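You operate a simulated robot arm through the tools that you are given. There is no shell and no other tool. Be economical: measure what you need, move in short steps, check, and stop when the job is done.

You are at the controls of a simulated two-armed robot. One attempt, no reset.

Task
Change the cylinder in the blue foot: brown out, clear in; light the lamp.
Fine: hold foot and lamp as you work; brown cylinder to the purple mat; pass the clear one from hand to hand before it goes in; push the foot onto the yellow square. Set down upright: slim brown cylinder.

The check looks at the end state, three seconds after you hand in, the way a careful person would. Anything else that was tipped, shoved, dropped, spilled or broken makes it a failure.

Robot
Two 7-joint arms with two-finger grippers on one trunk, on a base that drives. Base frame: it is fixed to the floor where the robot stands at the start and does not move with it; the origin is under the middle of the robot, x ahead of it, y to its left, z up; the surface under the hand at the start is at about z = 0.8. Lengths are in m, angles in degrees, forces in N, time in s.
The left shoulder is at the start at [0.06, 0.123, 0.97], the right one opposite. With the tool pointing down near the work surface each hand reaches from about 0.34 to 0.8 m from the robot's upright axis, wherever it stands, measured 20 degrees to its own side. Places, roughly: blue cylinder foot [0.6, 0, 0.8]; blue cylinder foot (7x7x5 cm) [0.6, 0, 0.8]; purple mat [0.6, -0.6, 0.8]; red lamp button [0.6, -0.3, 0.9]. Payload 1.47 kg a hand.
The tool frame of a hand sits at the grasp point between the pads (the TCP): z along the fingers, y along the line on which they close. The tips reach 0.016 m beyond it. Largest opening 0.087 m; the body of the gripper starts 0.055 m behind the TCP.
Orientation is that of the tool frame in the base frame, as a unit quaternion [x, y, z, w]. With the fingers straight down and closing along the base's y, the tool's x points along the base's -x, its y along +y and its z along -z.

Tools
- The arms move only by the tool nudge_tool. It takes "left_series", "right_series" or both (then of equal length, played together; a hand with none holds still); each is one flat list of numbers, 7 for each row, row after row: the finger opening in m, from 0 to 0.087, then the shift along the tool's x, y, z in units of 250 mm (1.0 is 250 mm), then the turn, a rotation vector about the tool's x, y, z in units of 90 degrees (1.0 is 90 degrees). In form: [grip, x, y, z, rx, ry, rz, grip, x, y, z, rx, ry, rz, ...]. A call has 1 to 20 rows; each row is the pose to reach, as a shift and turn from the pose commanded when the call began, along the tool's axes at that moment. A call with a number of a shift or a turn outside -1 to 1 is refused whole. Each row takes 0.2 s and may step no farther than 0.05 m and 8.6 degrees from the row before; otherwise, or with a gripper value out of range, the whole call is refused. A pose out of reach is approached as far as the arm can. The call stops where the force on the tool passes 90 N (or 10 N more than at its start, if that is more) or the arm is blocked; 0.2 s more then pass. Each finger travels about 0.153 m/s and halts on what it meets, pressing with about 28 N; the grip force reading is that of the motor and also rises with nothing between the fingers. The clock runs only during rows and for 0.2 s after the last one: add rows that repeat a pose to give the fingers time. It gives the time, the measured TCP pose, the force on the tool (base axes), the opening and the grip force at its end, in the units of the frame above (readings bear some noise), with the torque about the TCP (base axes, N m) and any sound that the robot's microphone picked up.
- Cameras (640 x 400 px; columns grow to the right, rows downward): "scene" is now at [0.0925, -0.0359, 1.533]; the picture's right is [-0.28, -0.96, 0.00], its down [-0.71, 0.20, -0.67] and it looks along [0.65, -0.19, -0.74] (base axes); focal length 285 px, centre (320, 200). "left" rides on the left gripper at [0.073, -0.012, -0.09] in its tool frame; the picture's right is [0.16, 0.99, 0.00], its down [-0.72, 0.12, -0.68] and it looks along [-0.67, 0.11, 0.73] (tool axes); focal length 247 px, centre (320, 200). "right" rides on the right gripper at [0.073, 0.012, -0.09] in its tool frame; the picture's right is [-0.16, 0.99, 0.00], its down [-0.72, -0.12, -0.68] and it looks along [-0.67, -0.11, 0.73] (tool axes); focal length 247 px, centre (320, 200). There is no depth. A picture from a camera that has moved, and an enlarged one, comes with that camera's place and axes in the base frame and with its lens. The place of the scene camera against the robot may be out by one fixed shift of up to 0.025 m in any direction.
- snapshot(camera): a new picture of that camera. No time passes.
- move_column(by): slides the trunk up (or, below 0, down) by that many m; the arms and the scene camera ride with it, the base frame stays. It gives what a move gives, with no picture.
- roll_base(legs): drives the robot by 1 to 6 legs, each [ahead, left, turn to the left] in m, m and degrees, along the robot's own axes; the way and the turn of a leg run together, so that a leg with both is an arc; at most 1.5 m and 180 degrees a leg. The arms and the cameras ride along, it lands a little off, and it stops where it bumps. It gives what a move gives.
- pan_tilt(pan, tilt): turns the head with the scene camera to pan (to the left, within 120 degrees either way) and tilt (down, from -29 to 69), counted from straight ahead of the robot. It gives what a move gives.
- inspect(camera, box): a new picture of the part [left, top, right, bottom] of that camera's present view, enlarged. No time passes.
- sign_off(): hands the job in; it is judged then, once.

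Work in short steps. Places have to be worked out from the pictures, the camera data and where the tool is seen: move nearer, look again, correct. Check each grasp and each placing, and mend what went wrong. You have 120 turns and 100 pictures in all, those below and enlarged ones among them. Open the grippers and draw the arms clear of the work before you hand the job in, unless the task says otherwise; then end with one line.

The tools are called after ">>>" by a JSON object that holds its "fn" and its "kwargs". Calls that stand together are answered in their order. nudge_tool: Moves the arms, as the interface text tells. Its arguments: {"type":"object","properties":{"left_series":{"type":"array","items":{"type":"number"}},"right_series":{"type":"array","items":{"type":"number"}}},"required":[]} The other tools are called the same way: move_column (by) slides the trunk up or down; roll_base (legs) drives the base; pan_tilt (pan, tilt) turns the head that bears the scene camera; snapshot (camera) takes a picture; inspect (camera, box) takes an enlarged picture of a part of a camera's view; sign_off () hands the job in.

At the start:

```text
time: 0.0
left_eef_pos: [0.5121, 0.1599, 1.0567]
left_tcp_rot: [0.0, 1.0, 0.0, 0.0]
left_contact_force: [-1.1, 0.2, -0.7]
left_moment: [0.02, 0.0, 0.03]
left_width: 0.0873
left_grasp_force: 0.0
right_eef_pos: [0.432, -0.2516, 1.1025]
right_tcp_rot: [0.0, 1.0, 0.0, 0.0]
right_contact_force: [0.5, 0.2, -0.2]
right_moment: [0.01, 0.01, -0.01]
right_width: 0.0871
right_grasp_force: 0.1
trunk travel left (down, up): [-0.125, 0.105]
robot x, y, heading: [0.0028, -0.0035, 0.1]
head pan, tilt: [-16.0, 47.8]
```

scene: 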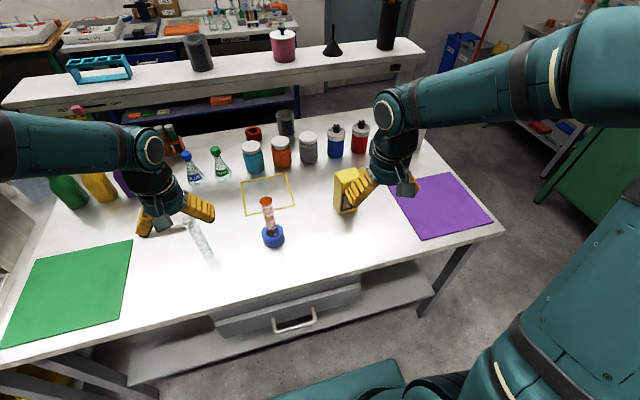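
right: 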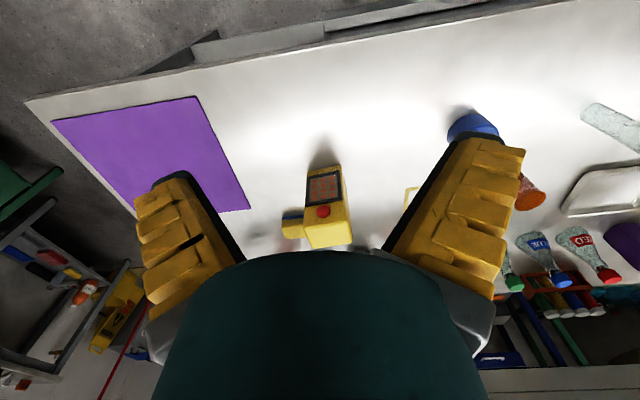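
left: 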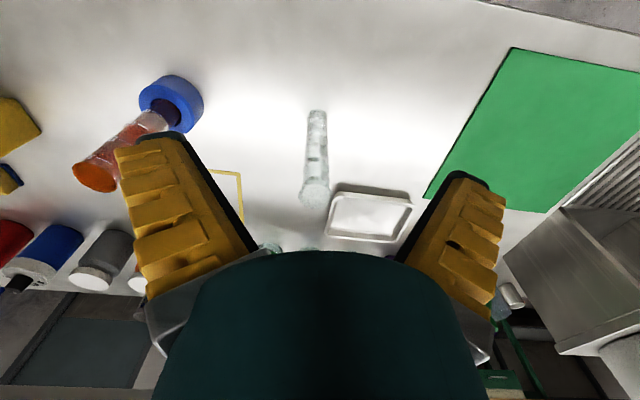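

The blue foot stands near the front centre with an orange/brown cylinder in it, and a clear cylinder lies or stands near the left hand. I look closer at both.

>>> {"fn": "inspect", "kwargs": {"camera": "scene", "box": [160, 110, 360, 270]}}

>>> {"fn": "inspect", "kwargs": {"camera": "left", "box": [60, 50, 440, 260]}}

>>> {"fn": "inspect", "kwargs": {"camera": "right", "box": [220, 100, 560, 300]}}

```text
2.50 times, centred on (260, 190) of scene
camera zoom: at [0.0925, -0.0359, 1.533], right [-0.28, -0.96, 0.0], down [-0.71, 0.2, -0.67], along [0.65, -0.19, -0.74], focal length 712 px, centre (470, 225)
```

zoom: 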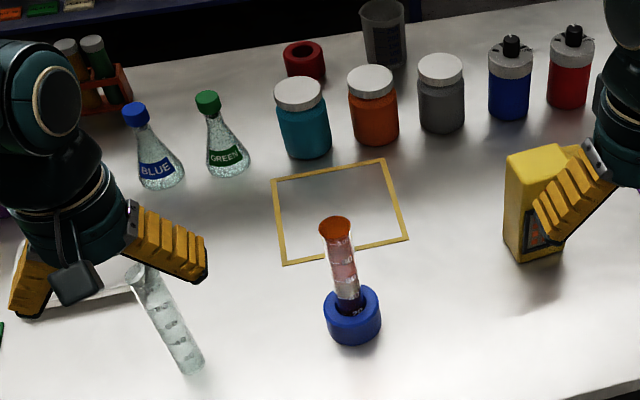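

```text
1.68 times, centred on (250, 155) of left
camera zoom: at [0.439, 0.1487, 1.1465], right [-0.16, 0.99, 0.0], down [0.72, 0.12, 0.68], along [0.67, 0.11, -0.73], focal length 416 px, centre (438, 276)
```

zoom: 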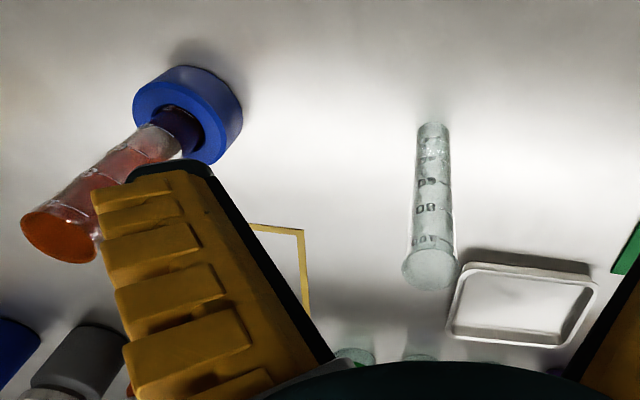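

```text
1.88 times, centred on (390, 200) of right
camera zoom: at [0.3591, -0.2406, 1.1919], right [0.16, 0.99, 0.0], down [0.72, -0.12, 0.68], along [0.67, -0.11, -0.73], focal length 465 px, centre (188, 200)
```

zoom: 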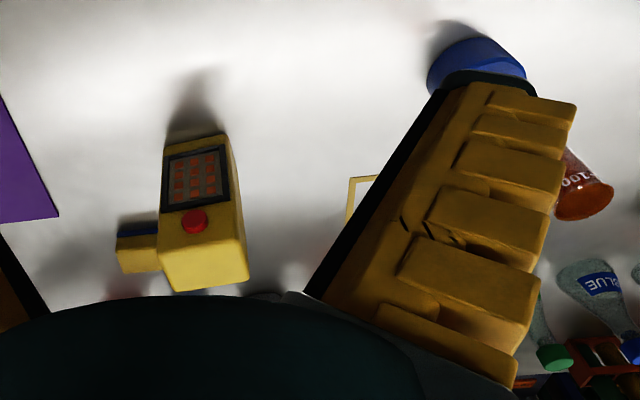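

The clear cylinder seems to stand upright near (0.59, 0.16), and the foot is near (0.585, -0.005). The right hand hides the lamp, so I move it to the right and look again.

>>> {"fn": "nudge_tool", "kwargs": {"right_series": [0.087, 0, -0.2, 0, 0, 0, 0, 0.087, 0, -0.4, 0, 0, 0, 0, 0.087, 0, -0.6, 0, 0, 0, 0, 0.087, 0, -0.72, 0, 0, 0, 0]}}

>>> {"fn": "snapshot", "kwargs": {"camera": "right"}}

>>> {"fn": "inspect", "kwargs": {"camera": "scene", "box": [220, 140, 420, 265]}}

```text
time: 1.0
left_eef_pos: [0.5116, 0.159, 1.0549]
left_tcp_rot: [0.0, 1.0, 0.0, 0.0]
left_contact_force: [0.5, -0.4, -0.5]
left_moment: [0.01, -0.03, -0.04]
left_width: 0.087
left_grasp_force: 0.1
right_eef_pos: [0.4335, -0.4342, 1.1042]
right_tcp_rot: [0.0, 1.0, 0.0, -0.001]
right_contact_force: [0.1, -0.4, 0.6]
right_moment: [0.04, 0.03, 0.0]
right_width: 0.087
right_grasp_force: 0.0
trunk travel left (down, up): [-0.125, 0.105]
robot x, y, heading: [-0.0013, -0.0004, -0.1]
head pan, tilt: [-16.0, 47.8]
```

```text
93 pictures are left
camera right: at [0.361, -0.4233, 1.1923], right [0.16, 0.99, 0.0], down [0.72, -0.12, 0.68], along [0.67, -0.11, -0.73], focal length 247 px, centre (320, 200)
```

right: 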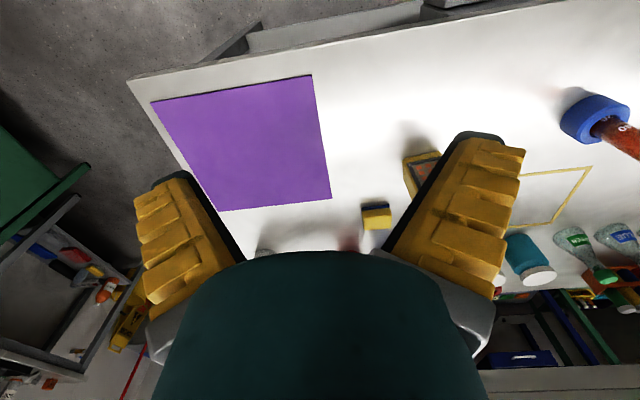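

```text
3.20 times, centred on (320, 202) of scene
camera zoom: at [0.0928, -0.0361, 1.533], right [-0.28, -0.96, 0.0], down [-0.71, 0.2, -0.67], along [0.65, -0.18, -0.74], focal length 911 px, centre (320, 192)
```

zoom: 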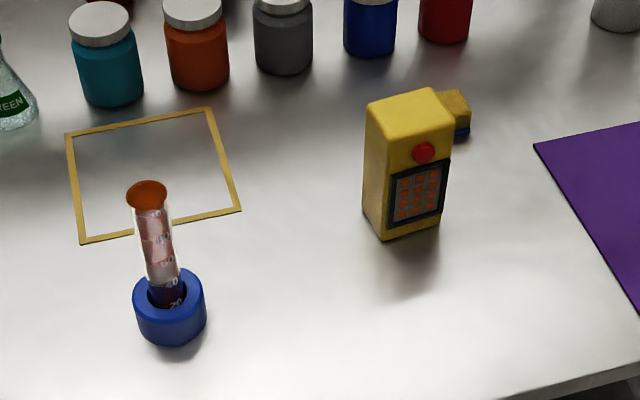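

The lamp is a tall yellow box with its front face near x≈0.64, y≈-0.28 and the button on the front. I tilt the left hand 45° forward in front of the foot, then measure with its camera.

>>> {"fn": "nudge_tool", "kwargs": {"left_series": [0.087, 0.015, -0.11, 0.08, 0, -0.0833, 0, 0.087, 0.03, -0.22, 0.16, 0, -0.1667, 0, 0.087, 0.045, -0.33, 0.24, 0, -0.25, 0, 0.087, 0.06, -0.44, 0.32, 0, -0.3333, 0, 0.087, 0.075, -0.55, 0.41, 0, -0.4167, 0, 0.087, 0.088, -0.656, 0.5, 0, -0.5, 0]}}

>>> {"fn": "snapshot", "kwargs": {"camera": "left"}}

>>> {"fn": "snapshot", "kwargs": {"camera": "scene"}}

```text
time: 2.4
left_eef_pos: [0.4885, -0.0038, 0.9308]
left_tcp_rot: [0.001, 0.923, 0.001, 0.384]
left_contact_force: [0.3, 0.4, 0.0]
left_moment: [-0.01, 0.0, 0.05]
left_width: 0.087
left_grasp_force: 0.0
right_eef_pos: [0.4337, -0.4341, 1.1042]
right_tcp_rot: [-0.001, 1.0, 0.0, 0.0]
right_contact_force: [0.2, 0.7, 0.0]
right_moment: [0.01, 0.01, -0.02]
right_width: 0.0868
right_grasp_force: 0.1
trunk travel left (down, up): [-0.125, 0.105]
robot x, y, heading: [0.001, -0.0021, -0.1]
head pan, tilt: [-16.0, 47.8]
```

```text
91 pictures are left
camera left: at [0.3738, -0.0159, 0.9422], right [-0.11, 0.99, -0.11], down [0.03, 0.11, 0.99], along [0.99, 0.11, -0.04], focal length 247 px, centre (320, 200)
```

left: 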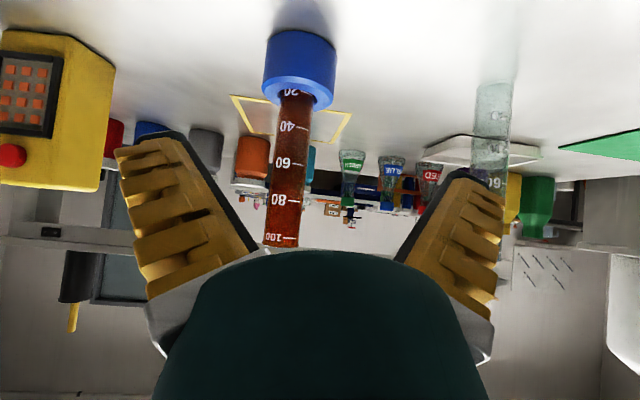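

```text
90 pictures are left
camera scene: at [0.0926, -0.0368, 1.533], right [-0.28, -0.96, 0.0], down [-0.71, 0.2, -0.67], along [0.65, -0.18, -0.74], focal length 285 px, centre (320, 200)
```

scene: 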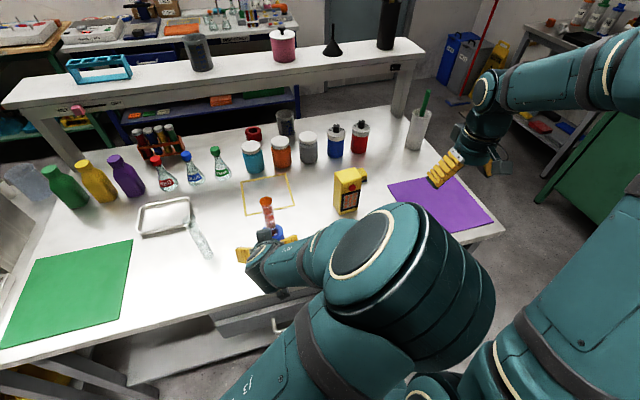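

Foot and brown cylinder are well seen; the left elbow has swung over the middle, where it could foul the right arm. I shift the base right 0.16 and slightly ahead, so that lamp, mat and foot are all in reach.

>>> {"fn": "roll_base", "kwargs": {"legs": [[0, -0.16, 0], [0.05, 0, 0]]}}

```text
time: 5.0
left_eef_pos: [0.5384, -0.1676, 0.9265]
left_tcp_rot: [0.001, 0.924, -0.001, 0.382]
left_contact_force: [0.0, 0.1, -0.1]
left_moment: [0.02, 0.01, 0.02]
left_width: 0.0872
left_grasp_force: 0.0
right_eef_pos: [0.4825, -0.5971, 1.102]
right_tcp_rot: [0.001, 1.0, -0.001, -0.001]
right_contact_force: [0.2, -0.8, 0.4]
right_moment: [0.0, 0.04, 0.03]
right_width: 0.0869
right_grasp_force: 0.0
trunk travel left (down, up): [-0.125, 0.105]
robot x, y, heading: [0.0494, -0.1616, -0.3]
head pan, tilt: [-16.0, 47.8]
```

The base moved about as commanded. I bring the left hand back in front of the foot, yawed 35° so its arm comes more from the left.

>>> {"fn": "nudge_tool", "kwargs": {"left_series": [0.087, 0.127, 0, -0.127, 0, 0, 0, 0.087, 0.17, 0.16, -0.17, 0.055, 0, 0.055, 0.087, 0.17, 0.34, -0.17, 0.11, 0, 0.11, 0.087, 0.156, 0.52, -0.156, 0.165, 0, 0.165, 0.087, 0.127, 0.68, -0.127, 0.22, 0, 0.22, 0.087, 0.09, 0.8, -0.051, 0.275, 0, 0.275]}}

>>> {"fn": "snapshot", "kwargs": {"camera": "left"}}

>>> {"fn": "snapshot", "kwargs": {"camera": "scene"}}

```text
time: 6.4
left_eef_pos: [0.514, 0.0326, 0.9243]
left_tcp_rot: [0.28, 0.88, -0.116, 0.365]
left_contact_force: [0.4, -0.3, -0.2]
left_moment: [-0.01, 0.04, 0.02]
left_width: 0.087
left_grasp_force: 0.0
left hand out of reach, approached as far as the arm can: row 3, 4
right_eef_pos: [0.4813, -0.5956, 1.1041]
right_tcp_rot: [0.003, 1.0, 0.001, -0.001]
right_contact_force: [0.3, 1.1, -0.6]
right_moment: [-0.03, 0.03, 0.0]
right_width: 0.0869
right_grasp_force: 0.2
trunk travel left (down, up): [-0.125, 0.105]
robot x, y, heading: [0.048, -0.1614, -0.0]
head pan, tilt: [-16.0, 47.8]
```

```text
89 pictures are left
camera left: at [0.4126, 0.0895, 0.9364], right [0.48, 0.87, -0.11], down [0.09, 0.08, 0.99], along [0.87, -0.49, -0.04], focal length 247 px, centre (320, 200)
```

left: 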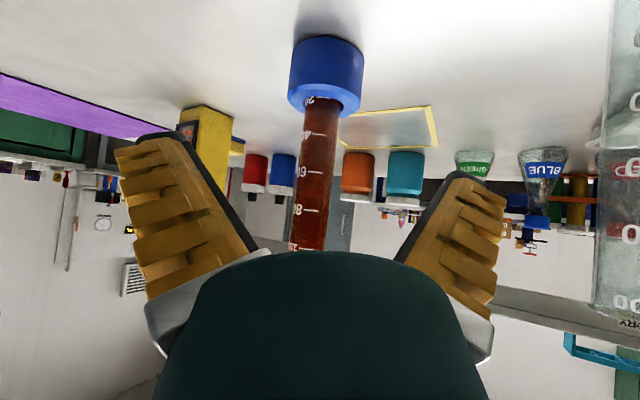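

```text
88 pictures are left
camera scene: at [0.1423, -0.1964, 1.5329], right [-0.28, -0.96, 0.0], down [-0.71, 0.21, -0.67], along [0.64, -0.19, -0.74], focal length 285 px, centre (320, 200)
```

scene: 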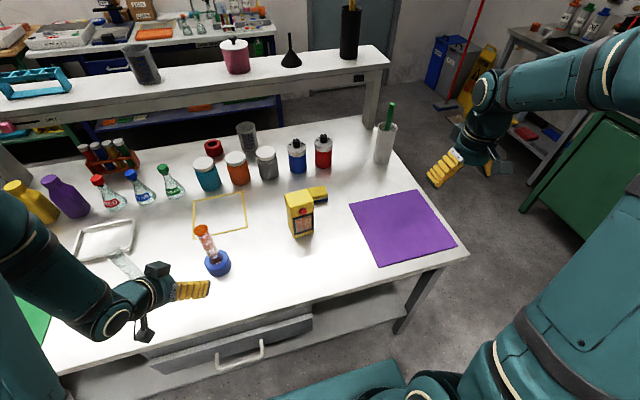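

The left arm now leaves the middle free; two sightlines put the foot at about (0.596, -0.022). I slide along the finger axis to straddle it, without closing.

>>> {"fn": "nudge_tool", "kwargs": {"left_series": [0.087, 0, 0.004, 0.14, 0, 0, 0, 0.087, 0, 0.008, 0.28, 0, 0, 0, 0.087, 0, 0.008, 0.4, 0, 0, 0, 0.087, 0, 0.008, 0.48, 0, 0, 0, 0.087, 0, 0.008, 0.53, 0, 0, 0]}}

>>> {"fn": "snapshot", "kwargs": {"camera": "left"}}

>>> {"fn": "inspect", "kwargs": {"camera": "scene", "box": [140, 200, 300, 300]}}

```text
time: 7.6
left_eef_pos: [0.594, -0.0198, 0.8282]
left_tcp_rot: [0.28, 0.88, -0.116, 0.365]
left_contact_force: [-0.1, -0.7, -0.2]
left_moment: [0.0, -0.01, 0.0]
left_width: 0.0872
left_grasp_force: 0.0
right_eef_pos: [0.4815, -0.5974, 1.1041]
right_tcp_rot: [0.002, 1.0, 0.001, 0.0]
right_contact_force: [0.0, 0.3, 0.1]
right_moment: [0.02, -0.02, 0.01]
right_width: 0.0869
right_grasp_force: 0.2
trunk travel left (down, up): [-0.125, 0.105]
robot x, y, heading: [0.0491, -0.1608, -0.3]
head pan, tilt: [-16.0, 47.8]
```

```text
87 pictures are left
camera left: at [0.4931, 0.0369, 0.8403], right [0.48, 0.87, -0.11], down [0.09, 0.08, 0.99], along [0.87, -0.49, -0.04], focal length 247 px, centre (320, 200)
```

left: 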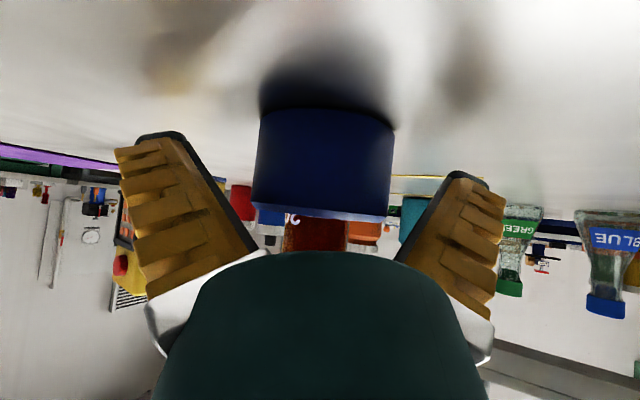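

```text
4.00 times, centred on (220, 250) of scene
camera zoom: at [0.1413, -0.1977, 1.533], right [-0.28, -0.96, 0.0], down [-0.71, 0.21, -0.67], along [0.64, -0.19, -0.74], focal length 1139 px, centre (720, 0)
```

zoom: 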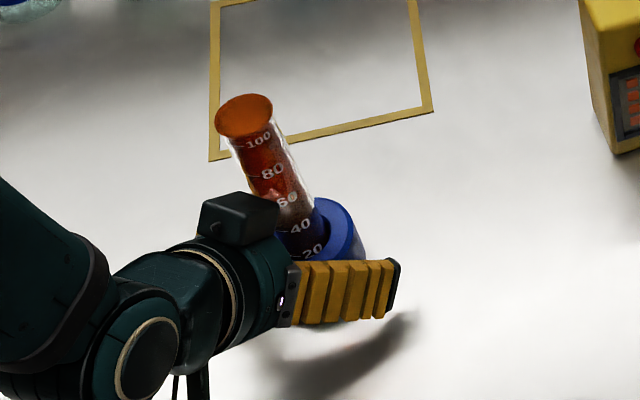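

The foot is centred between the fingers but about 1 cm further on than the grasp point. I advance 9 mm level and close on it.

>>> {"fn": "nudge_tool", "kwargs": {"left_series": [0.087, -0.025, 0, 0.025, 0, 0, 0, 0.06, -0.025, 0, 0.025, 0, 0, 0, 0.06, -0.025, 0, 0.025, 0, 0, 0]}}

>>> {"fn": "snapshot", "kwargs": {"camera": "right"}}

```text
time: 8.4
left_eef_pos: [0.5992, -0.0253, 0.8277]
left_tcp_rot: [0.279, 0.881, -0.116, 0.364]
left_contact_force: [-0.1, -0.2, -1.1]
left_moment: [-0.01, -0.01, -0.03]
left_width: 0.065
left_grasp_force: 28.5
right_eef_pos: [0.481, -0.5975, 1.1026]
right_tcp_rot: [0.002, 1.0, -0.001, -0.001]
right_contact_force: [0.1, -0.2, -1.0]
right_moment: [-0.01, 0.0, 0.02]
right_width: 0.0873
right_grasp_force: 0.0
trunk travel left (down, up): [-0.125, 0.105]
robot x, y, heading: [0.048, -0.1604, -0.6]
head pan, tilt: [-16.0, 47.8]
```

```text
85 pictures are left
camera right: at [0.4078, -0.5857, 1.1924], right [0.16, 0.99, 0.0], down [0.72, -0.12, 0.68], along [0.67, -0.11, -0.73], focal length 247 px, centre (320, 200)
```

right: 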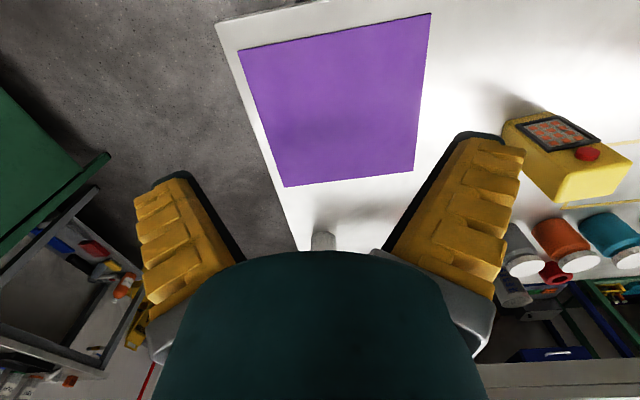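

The foot is gripped (6.5 cm across). Now I bring the right hand over, at height 1.10, towards the brown cylinder at about (0.600, -0.023).

>>> {"fn": "nudge_tool", "kwargs": {"right_series": [0.087, -0.04, 0.17, 0, 0, 0, 0, 0.087, -0.08, 0.34, 0, 0, 0, 0, 0.087, -0.12, 0.51, 0, 0, 0, 0, 0.087, -0.16, 0.68, 0, 0, 0, 0, 0.087, -0.2, 0.84, 0, 0, 0, 0, 0.087, -0.24, 1, 0, 0, 0, 0]}}

>>> {"fn": "nudge_tool", "kwargs": {"right_series": [0.087, -0.04, 0.17, 0, 0, 0, 0, 0.087, -0.08, 0.34, 0, 0, 0, 0, 0.087, -0.12, 0.51, 0, 0, 0, 0, 0.087, -0.16, 0.68, 0, 0, 0, 0, 0.087, -0.2, 0.84, 0, 0, 0, 0, 0.087, -0.24, 1, 0, 0, 0, 0]}}

>>> {"fn": "snapshot", "kwargs": {"camera": "right"}}

>>> {"fn": "snapshot", "kwargs": {"camera": "scene"}}

```text
time: 9.8
left_eef_pos: [0.5989, -0.0256, 0.8277]
left_tcp_rot: [0.28, 0.88, -0.117, 0.365]
left_contact_force: [-0.7, 0.0, -0.5]
left_moment: [-0.01, 0.03, 0.0]
left_width: 0.0654
left_grasp_force: 28.1
right_eef_pos: [0.5414, -0.3482, 1.1015]
right_tcp_rot: [0.002, 1.0, -0.001, 0.0]
right_contact_force: [0.2, 0.5, -0.2]
right_moment: [-0.01, -0.01, -0.01]
right_width: 0.087
right_grasp_force: 0.1
trunk travel left (down, up): [-0.125, 0.105]
robot x, y, heading: [0.047, -0.1622, -0.5]
head pan, tilt: [-16.0, 47.8]
```

```text
time: 11.2
left_eef_pos: [0.5997, -0.0248, 0.8274]
left_tcp_rot: [0.279, 0.88, -0.116, 0.365]
left_contact_force: [0.0, 0.7, -1.0]
left_moment: [-0.02, -0.01, -0.05]
left_width: 0.0659
left_grasp_force: 28.2
right_eef_pos: [0.6037, -0.0973, 1.1004]
right_tcp_rot: [0.001, 1.0, -0.001, 0.001]
right_contact_force: [0.4, -0.4, -0.2]
right_moment: [-0.03, -0.01, 0.02]
right_width: 0.087
right_grasp_force: 0.0
trunk travel left (down, up): [-0.125, 0.105]
robot x, y, heading: [0.0472, -0.1618, 0.0]
head pan, tilt: [-16.0, 47.8]
```

```text
84 pictures are left
camera right: at [0.531, -0.0852, 1.1892], right [0.16, 0.99, 0.0], down [0.72, -0.12, 0.68], along [0.67, -0.11, -0.73], focal length 247 px, centre (320, 200)
```

right: 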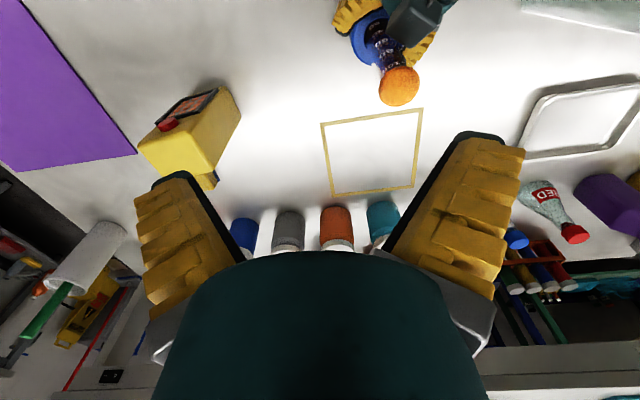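

```text
83 pictures are left
camera scene: at [0.1414, -0.1967, 1.533], right [-0.28, -0.96, 0.0], down [-0.71, 0.21, -0.67], along [0.64, -0.19, -0.74], focal length 285 px, centre (320, 200)
```

scene: 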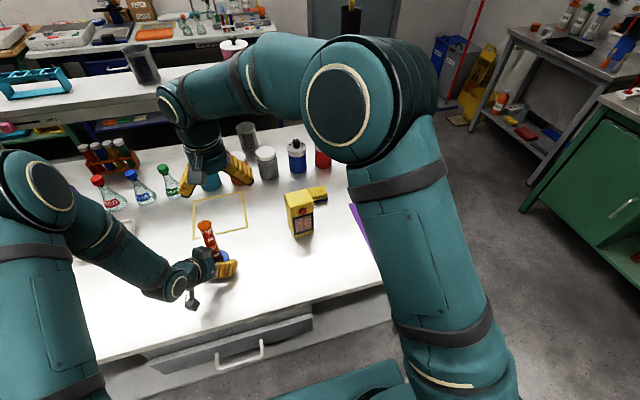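

The top of the brown cylinder sits near (0.609, -0.031, 0.975). I move above it and check alignment.

>>> {"fn": "nudge_tool", "kwargs": {"right_series": [0.087, -0.02, 0.14, 0, 0, 0, 0, 0.087, -0.035, 0.265, 0.08, 0, 0, 0, 0.087, -0.035, 0.265, 0.2, 0, 0, 0]}}

>>> {"fn": "snapshot", "kwargs": {"camera": "right"}}

>>> {"fn": "snapshot", "kwargs": {"camera": "left"}}

>>> {"fn": "inspect", "kwargs": {"camera": "scene", "box": [140, 160, 300, 310]}}

```text
time: 12.0
left_eef_pos: [0.5986, -0.0257, 0.8281]
left_tcp_rot: [0.279, 0.881, -0.116, 0.365]
left_contact_force: [-0.3, 0.1, -0.4]
left_moment: [0.0, -0.01, -0.02]
left_width: 0.0656
left_grasp_force: 28.2
right_eef_pos: [0.6131, -0.0309, 1.0522]
right_tcp_rot: [0.003, 1.0, 0.0, 0.001]
right_contact_force: [0.1, 0.7, -0.3]
right_moment: [0.01, 0.02, -0.02]
right_width: 0.0867
right_grasp_force: 0.1
trunk travel left (down, up): [-0.125, 0.105]
robot x, y, heading: [0.0503, -0.1616, -0.2]
head pan, tilt: [-16.0, 47.8]
```

```text
82 pictures are left
camera right: at [0.5397, -0.0192, 1.1414], right [0.16, 0.99, 0.0], down [0.72, -0.12, 0.68], along [0.67, -0.11, -0.73], focal length 247 px, centre (320, 200)
```

right: 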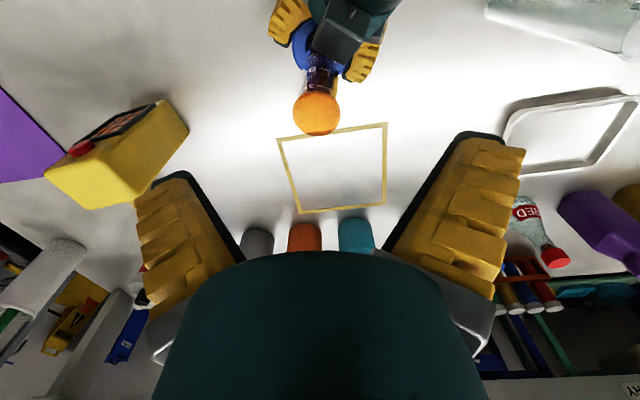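

```text
81 pictures are left
camera left: at [0.4985, 0.0316, 0.8404], right [0.48, 0.87, -0.11], down [0.09, 0.08, 0.99], along [0.87, -0.49, -0.04], focal length 247 px, centre (320, 200)
```

left: 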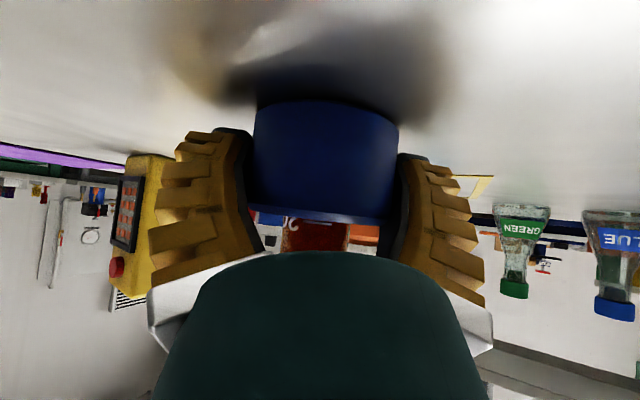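

```text
2.67 times, centred on (220, 235) of scene
camera zoom: at [0.1414, -0.1978, 1.533], right [-0.28, -0.96, 0.0], down [-0.71, 0.21, -0.67], along [0.64, -0.19, -0.74], focal length 759 px, centre (587, 107)
```

zoom: 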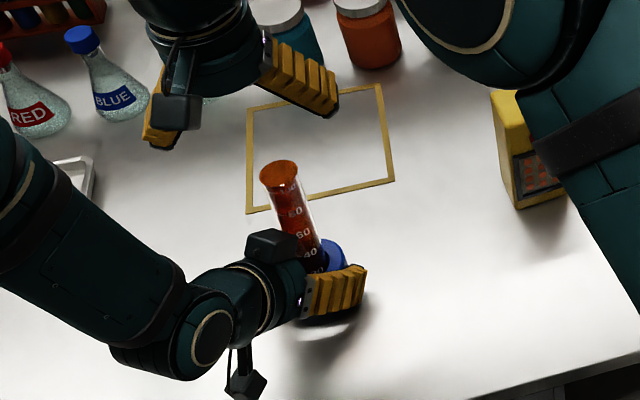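

Measured top centre is (0.610, -0.032, 0.977), and the right hand is aligned. I descend to z≈0.948, with a small forward bias away from the left hand.

>>> {"fn": "nudge_tool", "kwargs": {"right_series": [0.087, -0.012, -0.004, 0.14, 0, 0, 0, 0.087, -0.012, -0.004, 0.28, 0, 0, 0, 0.087, -0.012, -0.004, 0.37, 0, 0, 0, 0.087, -0.012, -0.004, 0.415, 0, 0, 0]}}

>>> {"fn": "inspect", "kwargs": {"camera": "scene", "box": [140, 160, 300, 310]}}

>>> {"fn": "snapshot", "kwargs": {"camera": "right"}}

```text
time: 13.0
left_eef_pos: [0.5989, -0.0251, 0.8279]
left_tcp_rot: [0.279, 0.881, -0.115, 0.365]
left_contact_force: [-0.2, -0.6, -1.4]
left_moment: [-0.01, 0.01, -0.02]
left_width: 0.0655
left_grasp_force: 27.9
right_eef_pos: [0.6176, -0.0329, 0.9483]
right_tcp_rot: [0.002, 1.0, 0.0, 0.0]
right_contact_force: [0.1, -0.3, 0.0]
right_moment: [0.03, 0.01, -0.01]
right_width: 0.0869
right_grasp_force: 0.0
trunk travel left (down, up): [-0.125, 0.105]
robot x, y, heading: [0.0511, -0.1636, -0.3]
head pan, tilt: [-16.0, 47.8]
```

```text
2.67 times, centred on (220, 235) of scene
camera zoom: at [0.1411, -0.1977, 1.533], right [-0.28, -0.96, 0.0], down [-0.71, 0.21, -0.67], along [0.64, -0.19, -0.74], focal length 759 px, centre (587, 107)
```

zoom: 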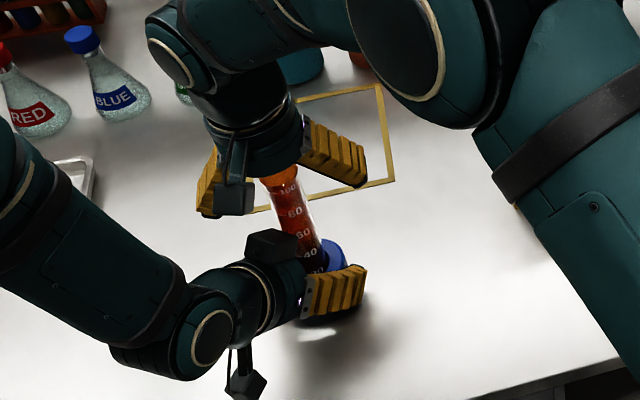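

```text
78 pictures are left
camera right: at [0.5432, -0.021, 1.0377], right [0.16, 0.99, 0.0], down [0.72, -0.12, 0.68], along [0.67, -0.11, -0.73], focal length 247 px, centre (320, 200)
```

right: 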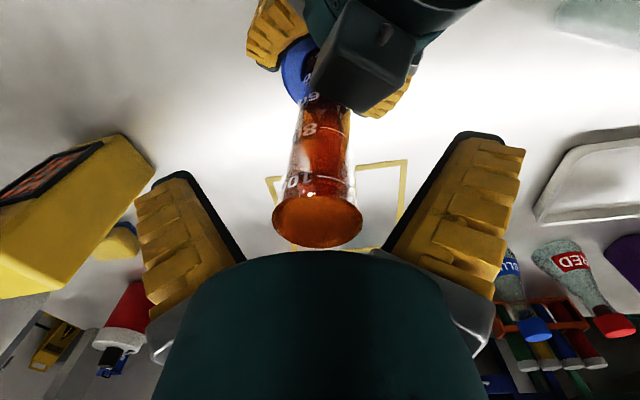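

The cylinder is between the right fingers and seems full of liquid, so I keep it upright and move gently. I close the right hand on it.

>>> {"fn": "nudge_tool", "kwargs": {"right_series": [0.05, 0, 0, 0, 0, 0, 0, 0.03, 0, 0, 0, 0, 0, 0, 0.02, 0, 0, 0, 0, 0, 0, 0.02, 0, 0, 0, 0, 0, 0]}}

>>> {"fn": "snapshot", "kwargs": {"camera": "right"}}

```text
time: 14.0
left_eef_pos: [0.599, -0.0249, 0.8281]
left_tcp_rot: [0.278, 0.881, -0.115, 0.365]
left_contact_force: [0.8, -0.9, -4.1]
left_moment: [0.04, 0.11, 0.02]
left_width: 0.0654
left_grasp_force: 28.3
right_eef_pos: [0.6162, -0.033, 0.9499]
right_tcp_rot: [0.002, 1.0, 0.0, 0.0]
right_contact_force: [-2.0, 1.3, 5.0]
right_moment: [0.12, 0.1, -0.01]
right_width: 0.0263
right_grasp_force: 27.7
trunk travel left (down, up): [-0.125, 0.105]
robot x, y, heading: [0.0495, -0.1576, -0.2]
head pan, tilt: [-16.0, 47.8]
```

```text
77 pictures are left
camera right: at [0.543, -0.0205, 1.0384], right [0.16, 0.99, 0.0], down [0.72, -0.12, 0.68], along [0.67, -0.11, -0.73], focal length 247 px, centre (320, 200)
```

right: 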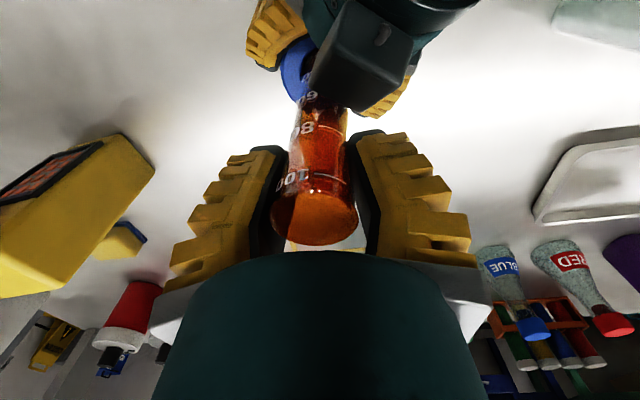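

Gripped at 2.6 cm. I pull straight up slowly by 9 cm while the left hand holds the foot.

>>> {"fn": "nudge_tool", "kwargs": {"right_series": [0.02, 0, 0, -0.02, 0, 0, 0, 0.02, 0, 0, -0.05, 0, 0, 0, 0.02, 0, 0, -0.09, 0, 0, 0, 0.02, 0, 0, -0.13, 0, 0, 0, 0.02, 0, 0, -0.17, 0, 0, 0, 0.02, 0, 0, -0.21, 0, 0, 0, 0.02, 0, 0, -0.25, 0, 0, 0, 0.02, 0, 0, -0.29, 0, 0, 0, 0.02, 0, 0, -0.33, 0, 0, 0, 0.02, 0, 0, -0.36, 0, 0, 0]}}

>>> {"fn": "snapshot", "kwargs": {"camera": "right"}}

>>> {"fn": "snapshot", "kwargs": {"camera": "left"}}

>>> {"fn": "inspect", "kwargs": {"camera": "scene", "box": [140, 160, 300, 310]}}

```text
time: 16.2
left_eef_pos: [0.5986, -0.0259, 0.828]
left_tcp_rot: [0.28, 0.88, -0.116, 0.365]
left_contact_force: [0.3, 0.5, 2.7]
left_moment: [-0.03, -0.04, -0.01]
left_width: 0.0622
left_grasp_force: 28.3
right_eef_pos: [0.6153, -0.0324, 1.0409]
right_tcp_rot: [0.002, 1.0, 0.001, 0.0]
right_contact_force: [0.4, 0.5, -1.5]
right_moment: [0.01, 0.01, 0.01]
right_width: 0.0224
right_grasp_force: 27.7
trunk travel left (down, up): [-0.125, 0.105]
robot x, y, heading: [0.0513, -0.1587, -0.2]
head pan, tilt: [-16.0, 47.8]
```

```text
76 pictures are left
camera right: at [0.5423, -0.0213, 1.1288], right [0.16, 0.99, 0.0], down [0.72, -0.12, 0.68], along [0.67, -0.11, -0.73], focal length 247 px, centre (320, 200)
```

right: 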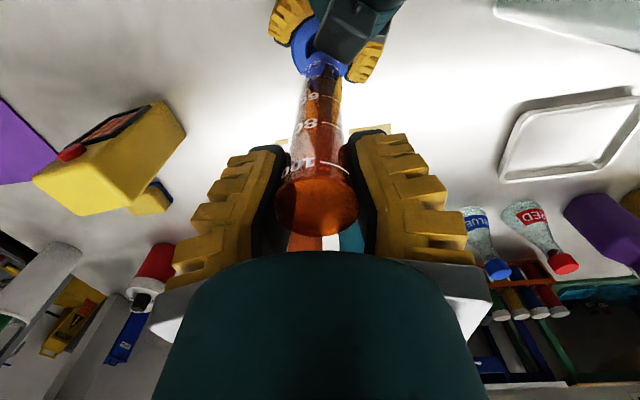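

```text
75 pictures are left
camera left: at [0.4981, 0.0317, 0.8405], right [0.48, 0.87, -0.11], down [0.09, 0.08, 0.99], along [0.87, -0.48, -0.04], focal length 247 px, centre (320, 200)
```

left: 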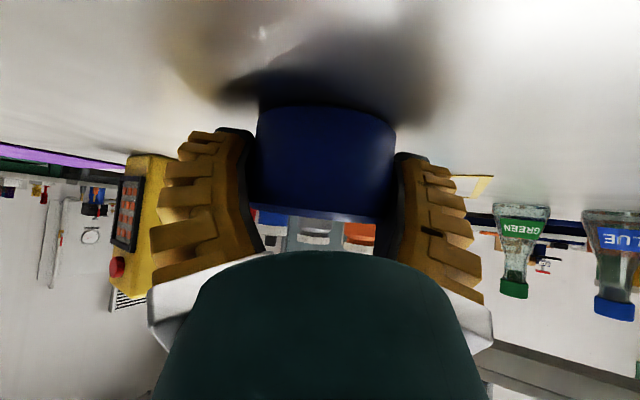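

```text
2.67 times, centred on (220, 235) of scene
camera zoom: at [0.1409, -0.1978, 1.533], right [-0.28, -0.96, 0.0], down [-0.71, 0.21, -0.67], along [0.64, -0.19, -0.74], focal length 759 px, centre (587, 107)
```

zoom: 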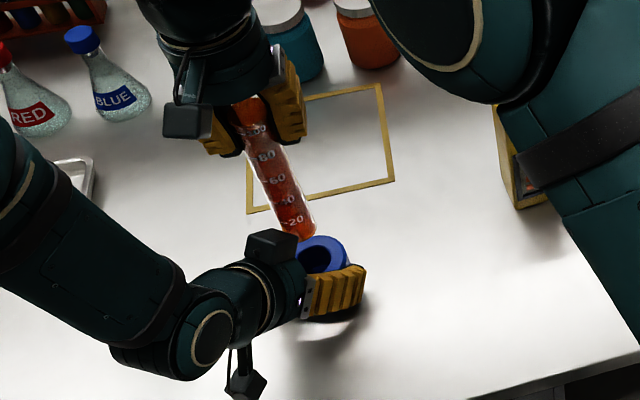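

The brown cylinder is clear of the foot. I lift it higher and carry it gently towards the purple mat, passing above the lamp on the near side.

>>> {"fn": "nudge_tool", "kwargs": {"right_series": [0.02, 0, 0, -0.06, 0, 0, 0, 0.02, 0, 0, -0.14, 0, 0, 0, 0.02, 0, 0, -0.22, 0, 0, 0, 0.02, 0, 0, -0.3, 0, 0, 0, 0.02, 0.04, -0.06, -0.32, 0, 0, 0, 0.02, 0.08, -0.16, -0.32, 0, 0, 0, 0.02, 0.12, -0.27, -0.32, 0, 0, 0, 0.02, 0.16, -0.38, -0.32, 0, 0, 0, 0.02, 0.2, -0.49, -0.32, 0, 0, 0, 0.02, 0.2, -0.6, -0.32, 0, 0, 0, 0.02, 0.2, -0.71, -0.32, 0, 0, 0, 0.02, 0.2, -0.82, -0.32, 0, 0, 0, 0.02, 0.2, -0.92, -0.32, 0, 0, 0, 0.02, 0.2, -1, -0.32, 0, 0, 0]}}

>>> {"fn": "nudge_tool", "kwargs": {"right_series": [0.02, 0, -0.06, 0, 0, 0, 0, 0.02, 0, -0.16, 0, 0, 0, 0, 0.02, 0, -0.27, 0, 0, 0, 0, 0.02, 0, -0.38, 0, 0, 0, 0, 0.02, 0, -0.49, 0, 0, 0, 0, 0.02, 0, -0.6, 0, 0, 0, 0, 0.02, 0, -0.71, 0, 0, 0, 0, 0.02, 0, -0.82, 0, 0, 0, 0, 0.02, 0, -0.92, 0, 0, 0, 0, 0.02, 0, -1, 0, 0, 0, 0]}}

>>> {"fn": "snapshot", "kwargs": {"camera": "right"}}

>>> {"fn": "snapshot", "kwargs": {"camera": "scene"}}

```text
time: 19.2
left_eef_pos: [0.5985, -0.0257, 0.8277]
left_tcp_rot: [0.28, 0.88, -0.117, 0.364]
left_contact_force: [-0.6, -1.2, 0.9]
left_moment: [-0.05, -0.03, -0.01]
left_width: 0.062
left_grasp_force: 28.2
right_eef_pos: [0.5619, -0.2818, 1.1187]
right_tcp_rot: [0.002, 1.0, 0.0, 0.0]
right_contact_force: [0.2, -0.3, -0.3]
right_moment: [-0.03, -0.03, 0.01]
right_width: 0.0218
right_grasp_force: 28.3
trunk travel left (down, up): [-0.125, 0.105]
robot x, y, heading: [0.048, -0.1615, -0.3]
head pan, tilt: [-16.0, 47.8]
```

```text
time: 21.4
left_eef_pos: [0.5986, -0.0255, 0.8284]
left_tcp_rot: [0.279, 0.881, -0.115, 0.365]
left_contact_force: [-0.2, 0.8, 0.6]
left_moment: [-0.04, 0.01, -0.01]
left_width: 0.0622
left_grasp_force: 28.5
right_eef_pos: [0.5635, -0.5328, 1.119]
right_tcp_rot: [0.002, 1.0, 0.0, 0.0]
right_contact_force: [-1.0, 0.4, -1.3]
right_moment: [-0.02, -0.01, 0.0]
right_width: 0.0224
right_grasp_force: 28.4
trunk travel left (down, up): [-0.125, 0.105]
robot x, y, heading: [0.0465, -0.1617, -0.5]
head pan, tilt: [-16.0, 47.8]
```

```text
73 pictures are left
camera right: at [0.4911, -0.521, 1.2089], right [0.16, 0.99, 0.0], down [0.72, -0.12, 0.68], along [0.67, -0.11, -0.73], focal length 247 px, centre (320, 200)
```

right: 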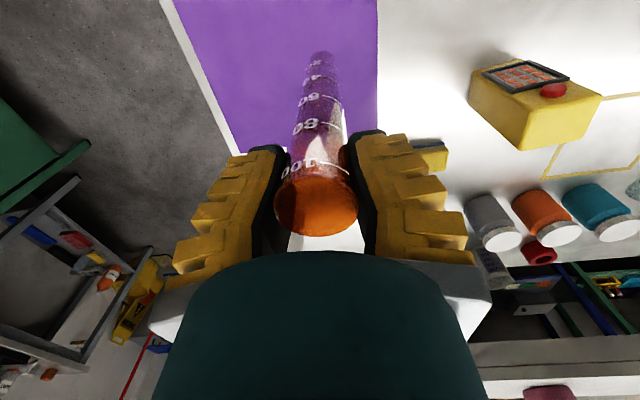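

```text
72 pictures are left
camera scene: at [0.1411, -0.1981, 1.533], right [-0.28, -0.96, 0.0], down [-0.71, 0.21, -0.67], along [0.64, -0.19, -0.74], focal length 285 px, centre (320, 200)
```

scene: 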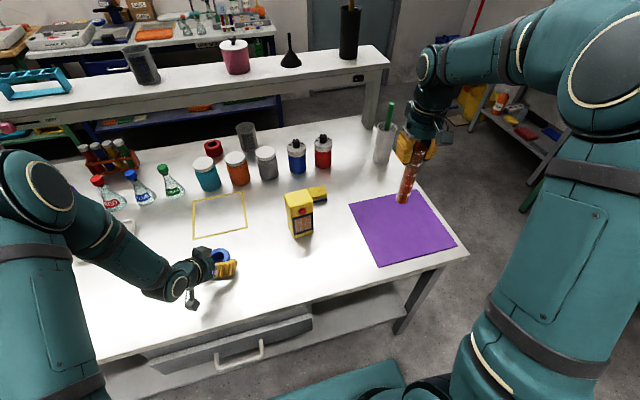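

The cylinder is over the mat. I centre it a little and lower it to just above the surface.

>>> {"fn": "nudge_tool", "kwargs": {"right_series": [0.02, 0, -0.08, 0, 0, 0, 0, 0.02, 0, -0.168, 0, 0, 0, 0, 0.02, 0, -0.168, 0.08, 0, 0, 0, 0.02, 0, -0.168, 0.17, 0, 0, 0, 0.02, 0, -0.168, 0.26, 0, 0, 0, 0.02, 0, -0.168, 0.35, 0, 0, 0, 0.02, 0, -0.168, 0.44, 0, 0, 0, 0.02, 0, -0.168, 0.53, 0, 0, 0, 0.02, 0, -0.168, 0.59, 0, 0, 0]}}

>>> {"fn": "snapshot", "kwargs": {"camera": "right"}}

>>> {"fn": "inspect", "kwargs": {"camera": "scene", "box": [340, 120, 500, 270]}}

```text
time: 23.4
left_eef_pos: [0.5993, -0.0252, 0.8282]
left_tcp_rot: [0.279, 0.881, -0.116, 0.365]
left_contact_force: [1.1, 0.1, 0.8]
left_moment: [0.0, -0.04, -0.02]
left_width: 0.0619
left_grasp_force: 27.7
right_eef_pos: [0.5616, -0.5734, 0.9714]
right_tcp_rot: [0.002, 1.0, -0.001, 0.0]
right_contact_force: [0.4, -0.7, -0.4]
right_moment: [-0.02, -0.02, -0.01]
right_width: 0.0222
right_grasp_force: 27.9
trunk travel left (down, up): [-0.125, 0.105]
robot x, y, heading: [0.0519, -0.1608, -0.2]
head pan, tilt: [-16.0, 47.8]
```

```text
71 pictures are left
camera right: at [0.4892, -0.5613, 1.06], right [0.16, 0.99, 0.0], down [0.72, -0.12, 0.68], along [0.67, -0.11, -0.73], focal length 247 px, centre (320, 200)
```

right: 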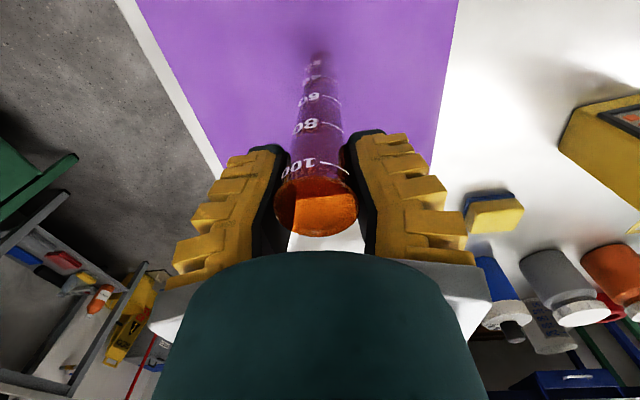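

```text
2.67 times, centred on (420, 195) of scene
camera zoom: at [0.1412, -0.1979, 1.533], right [-0.28, -0.96, 0.0], down [-0.71, 0.21, -0.67], along [0.64, -0.19, -0.74], focal length 759 px, centre (53, 213)
```

zoom: 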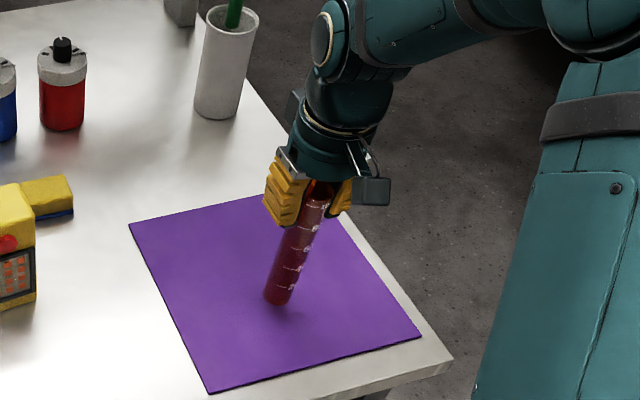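

The bottom is just above the mat, in its middle. I lower in small steps and watch the force.

>>> {"fn": "nudge_tool", "kwargs": {"right_series": [0.02, 0, 0, 0.02, 0, 0, 0, 0.02, 0, 0, 0.04, 0, 0, 0]}}

>>> {"fn": "nudge_tool", "kwargs": {"right_series": [0.02, 0, 0, 0.012, 0, 0, 0, 0.02, 0, 0, 0.024, 0, 0, 0]}}

```text
time: 24.0
left_eef_pos: [0.5991, -0.0257, 0.8281]
left_tcp_rot: [0.28, 0.881, -0.116, 0.364]
left_contact_force: [0.0, 0.2, 1.1]
left_moment: [-0.06, 0.0, 0.03]
left_width: 0.0618
left_grasp_force: 28.2
right_eef_pos: [0.5616, -0.5724, 0.9627]
right_tcp_rot: [0.002, 1.0, 0.0, -0.001]
right_contact_force: [0.0, 0.5, -1.0]
right_moment: [0.03, 0.0, 0.01]
right_width: 0.022
right_grasp_force: 27.8
trunk travel left (down, up): [-0.125, 0.105]
robot x, y, heading: [0.0479, -0.1622, -0.3]
head pan, tilt: [-16.0, 47.8]
```

```text
time: 24.6
left_eef_pos: [0.5991, -0.0251, 0.8274]
left_tcp_rot: [0.279, 0.881, -0.115, 0.365]
left_contact_force: [0.2, 0.6, 0.6]
left_moment: [-0.05, -0.04, 0.05]
left_width: 0.062
left_grasp_force: 27.7
right_eef_pos: [0.5632, -0.5718, 0.9564]
right_tcp_rot: [0.002, 1.0, -0.001, 0.0]
right_contact_force: [-0.5, -0.6, -0.8]
right_moment: [-0.02, 0.0, 0.01]
right_width: 0.0224
right_grasp_force: 28.2
trunk travel left (down, up): [-0.125, 0.105]
robot x, y, heading: [0.0478, -0.1633, -0.2]
head pan, tilt: [-16.0, 47.8]
```

No contact yet at z = 0.956; I keep lowering in small steps.

>>> {"fn": "nudge_tool", "kwargs": {"right_series": [0.02, 0, 0, 0.01, 0, 0, 0, 0.02, 0, 0, 0.02, 0, 0, 0]}}

>>> {"fn": "inspect", "kwargs": {"camera": "right", "box": [240, 20, 420, 140]}}

```text
time: 25.2
left_eef_pos: [0.5971, -0.0256, 0.8278]
left_tcp_rot: [0.279, 0.881, -0.116, 0.365]
left_contact_force: [0.5, 0.2, -0.3]
left_moment: [0.01, 0.0, -0.01]
left_width: 0.0621
left_grasp_force: 28.4
right_eef_pos: [0.5626, -0.5739, 0.9514]
right_tcp_rot: [0.001, 1.0, 0.001, 0.001]
right_contact_force: [-1.7, 1.0, 9.1]
right_moment: [0.09, 0.29, -0.05]
right_width: 0.0223
right_grasp_force: 28.2
trunk travel left (down, up): [-0.125, 0.105]
robot x, y, heading: [0.0492, -0.162, -0.3]
head pan, tilt: [-16.0, 47.8]
```

```text
3.33 times, centred on (330, 80) of right
camera zoom: at [0.4895, -0.562, 1.0408], right [0.16, 0.99, 0.0], down [0.72, -0.12, 0.68], along [0.67, -0.11, -0.73], focal length 823 px, centre (287, 600)
```

zoom: 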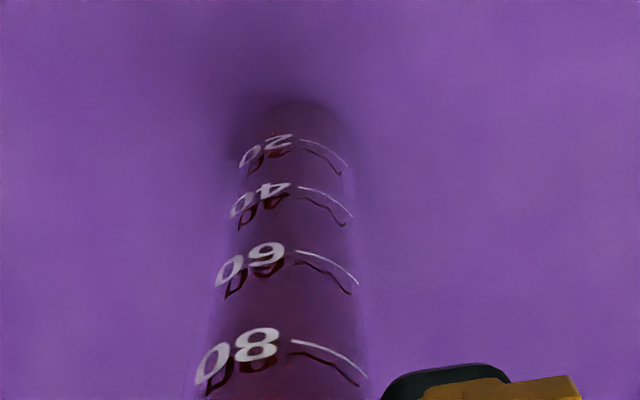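

Contact at about 9 N: the cylinder stands on the mat. I open slowly, then check before rising.

>>> {"fn": "nudge_tool", "kwargs": {"right_series": [0.024, 0, 0, 0, 0, 0, 0, 0.03, 0, 0, 0, 0, 0, 0, 0.04, 0, 0, 0, 0, 0, 0, 0.06, 0, 0, 0, 0, 0, 0, 0.087, 0, 0, 0, 0, 0, 0]}}

>>> {"fn": "snapshot", "kwargs": {"camera": "right"}}

```text
time: 26.4
left_eef_pos: [0.5989, -0.0254, 0.8281]
left_tcp_rot: [0.279, 0.881, -0.116, 0.365]
left_contact_force: [0.0, -0.1, 0.1]
left_moment: [-0.01, 0.0, -0.01]
left_width: 0.062
left_grasp_force: 28.0
right_eef_pos: [0.5634, -0.5732, 0.9516]
right_tcp_rot: [0.002, 1.0, 0.0, 0.0]
right_contact_force: [0.1, 0.1, -0.4]
right_moment: [0.03, 0.0, 0.01]
right_width: 0.087
right_grasp_force: 0.0
trunk travel left (down, up): [-0.125, 0.105]
robot x, y, heading: [0.0489, -0.1635, -0.1]
head pan, tilt: [-16.0, 47.8]
```

```text
68 pictures are left
camera right: at [0.4898, -0.5625, 1.0397], right [0.16, 0.99, 0.0], down [0.72, -0.12, 0.68], along [0.67, -0.11, -0.73], focal length 247 px, centre (320, 200)
```

right: 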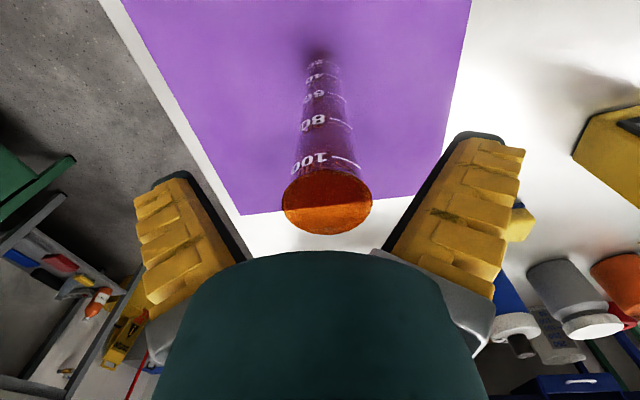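

The brown cylinder stands alone on the mat. I raise the right hand, and at the same time open the left and draw it back along its approach line.

>>> {"fn": "nudge_tool", "kwargs": {"right_series": [0.087, 0, 0, 0, 0, 0, 0, 0.087, 0, 0, -0.05, 0, 0, 0, 0.087, 0, 0, -0.13, 0, 0, 0, 0.087, 0, 0, -0.25, 0, 0, 0, 0.087, 0, 0, -0.4, 0, 0, 0, 0.087, 0, 0, -0.58, 0, 0, 0], "left_series": [0.075, 0, 0, 0, 0, 0, 0, 0.087, 0, 0, 0, 0, 0, 0, 0.087, 0, 0, -0.1, 0, 0, 0, 0.087, 0, 0, -0.25, 0, 0, 0, 0.087, 0, 0, -0.4, 0, 0, 0, 0.087, 0, 0, -0.56, 0, 0, 0]}}

>>> {"fn": "snapshot", "kwargs": {"camera": "scene"}}

>>> {"fn": "snapshot", "kwargs": {"camera": "left"}}

```text
time: 27.8
left_eef_pos: [0.514, 0.03, 0.9303]
left_tcp_rot: [0.279, 0.88, -0.116, 0.366]
left_contact_force: [-0.7, 0.3, 0.2]
left_moment: [-0.03, 0.0, 0.0]
left_width: 0.0871
left_grasp_force: 0.1
right_eef_pos: [0.562, -0.5734, 1.0972]
right_tcp_rot: [0.001, 1.0, 0.0, 0.001]
right_contact_force: [-0.2, 1.0, 0.1]
right_moment: [-0.02, -0.06, -0.03]
right_width: 0.0872
right_grasp_force: 0.0
trunk travel left (down, up): [-0.125, 0.105]
robot x, y, heading: [0.0522, -0.1646, -0.1]
head pan, tilt: [-16.0, 47.8]
```

```text
67 pictures are left
camera scene: at [0.1389, -0.197, 1.5332], right [-0.28, -0.96, 0.0], down [-0.71, 0.21, -0.67], along [0.65, -0.19, -0.74], focal length 285 px, centre (320, 200)
```

scene: 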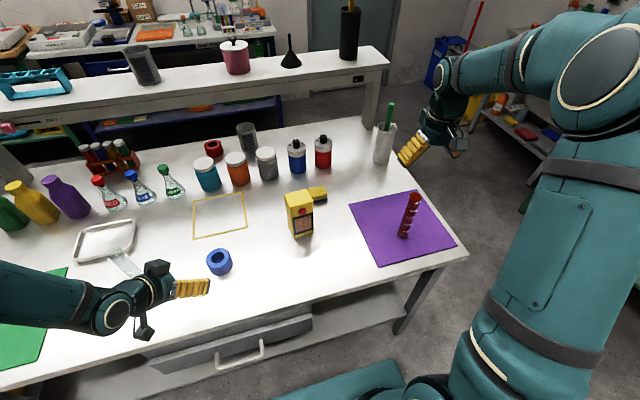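

```text
66 pictures are left
camera left: at [0.4127, 0.0878, 0.9423], right [0.48, 0.87, -0.11], down [0.09, 0.08, 0.99], along [0.87, -0.48, -0.04], focal length 247 px, centre (320, 200)
```

left: 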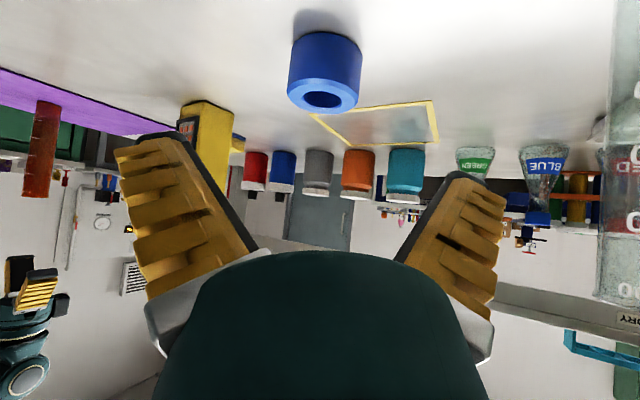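

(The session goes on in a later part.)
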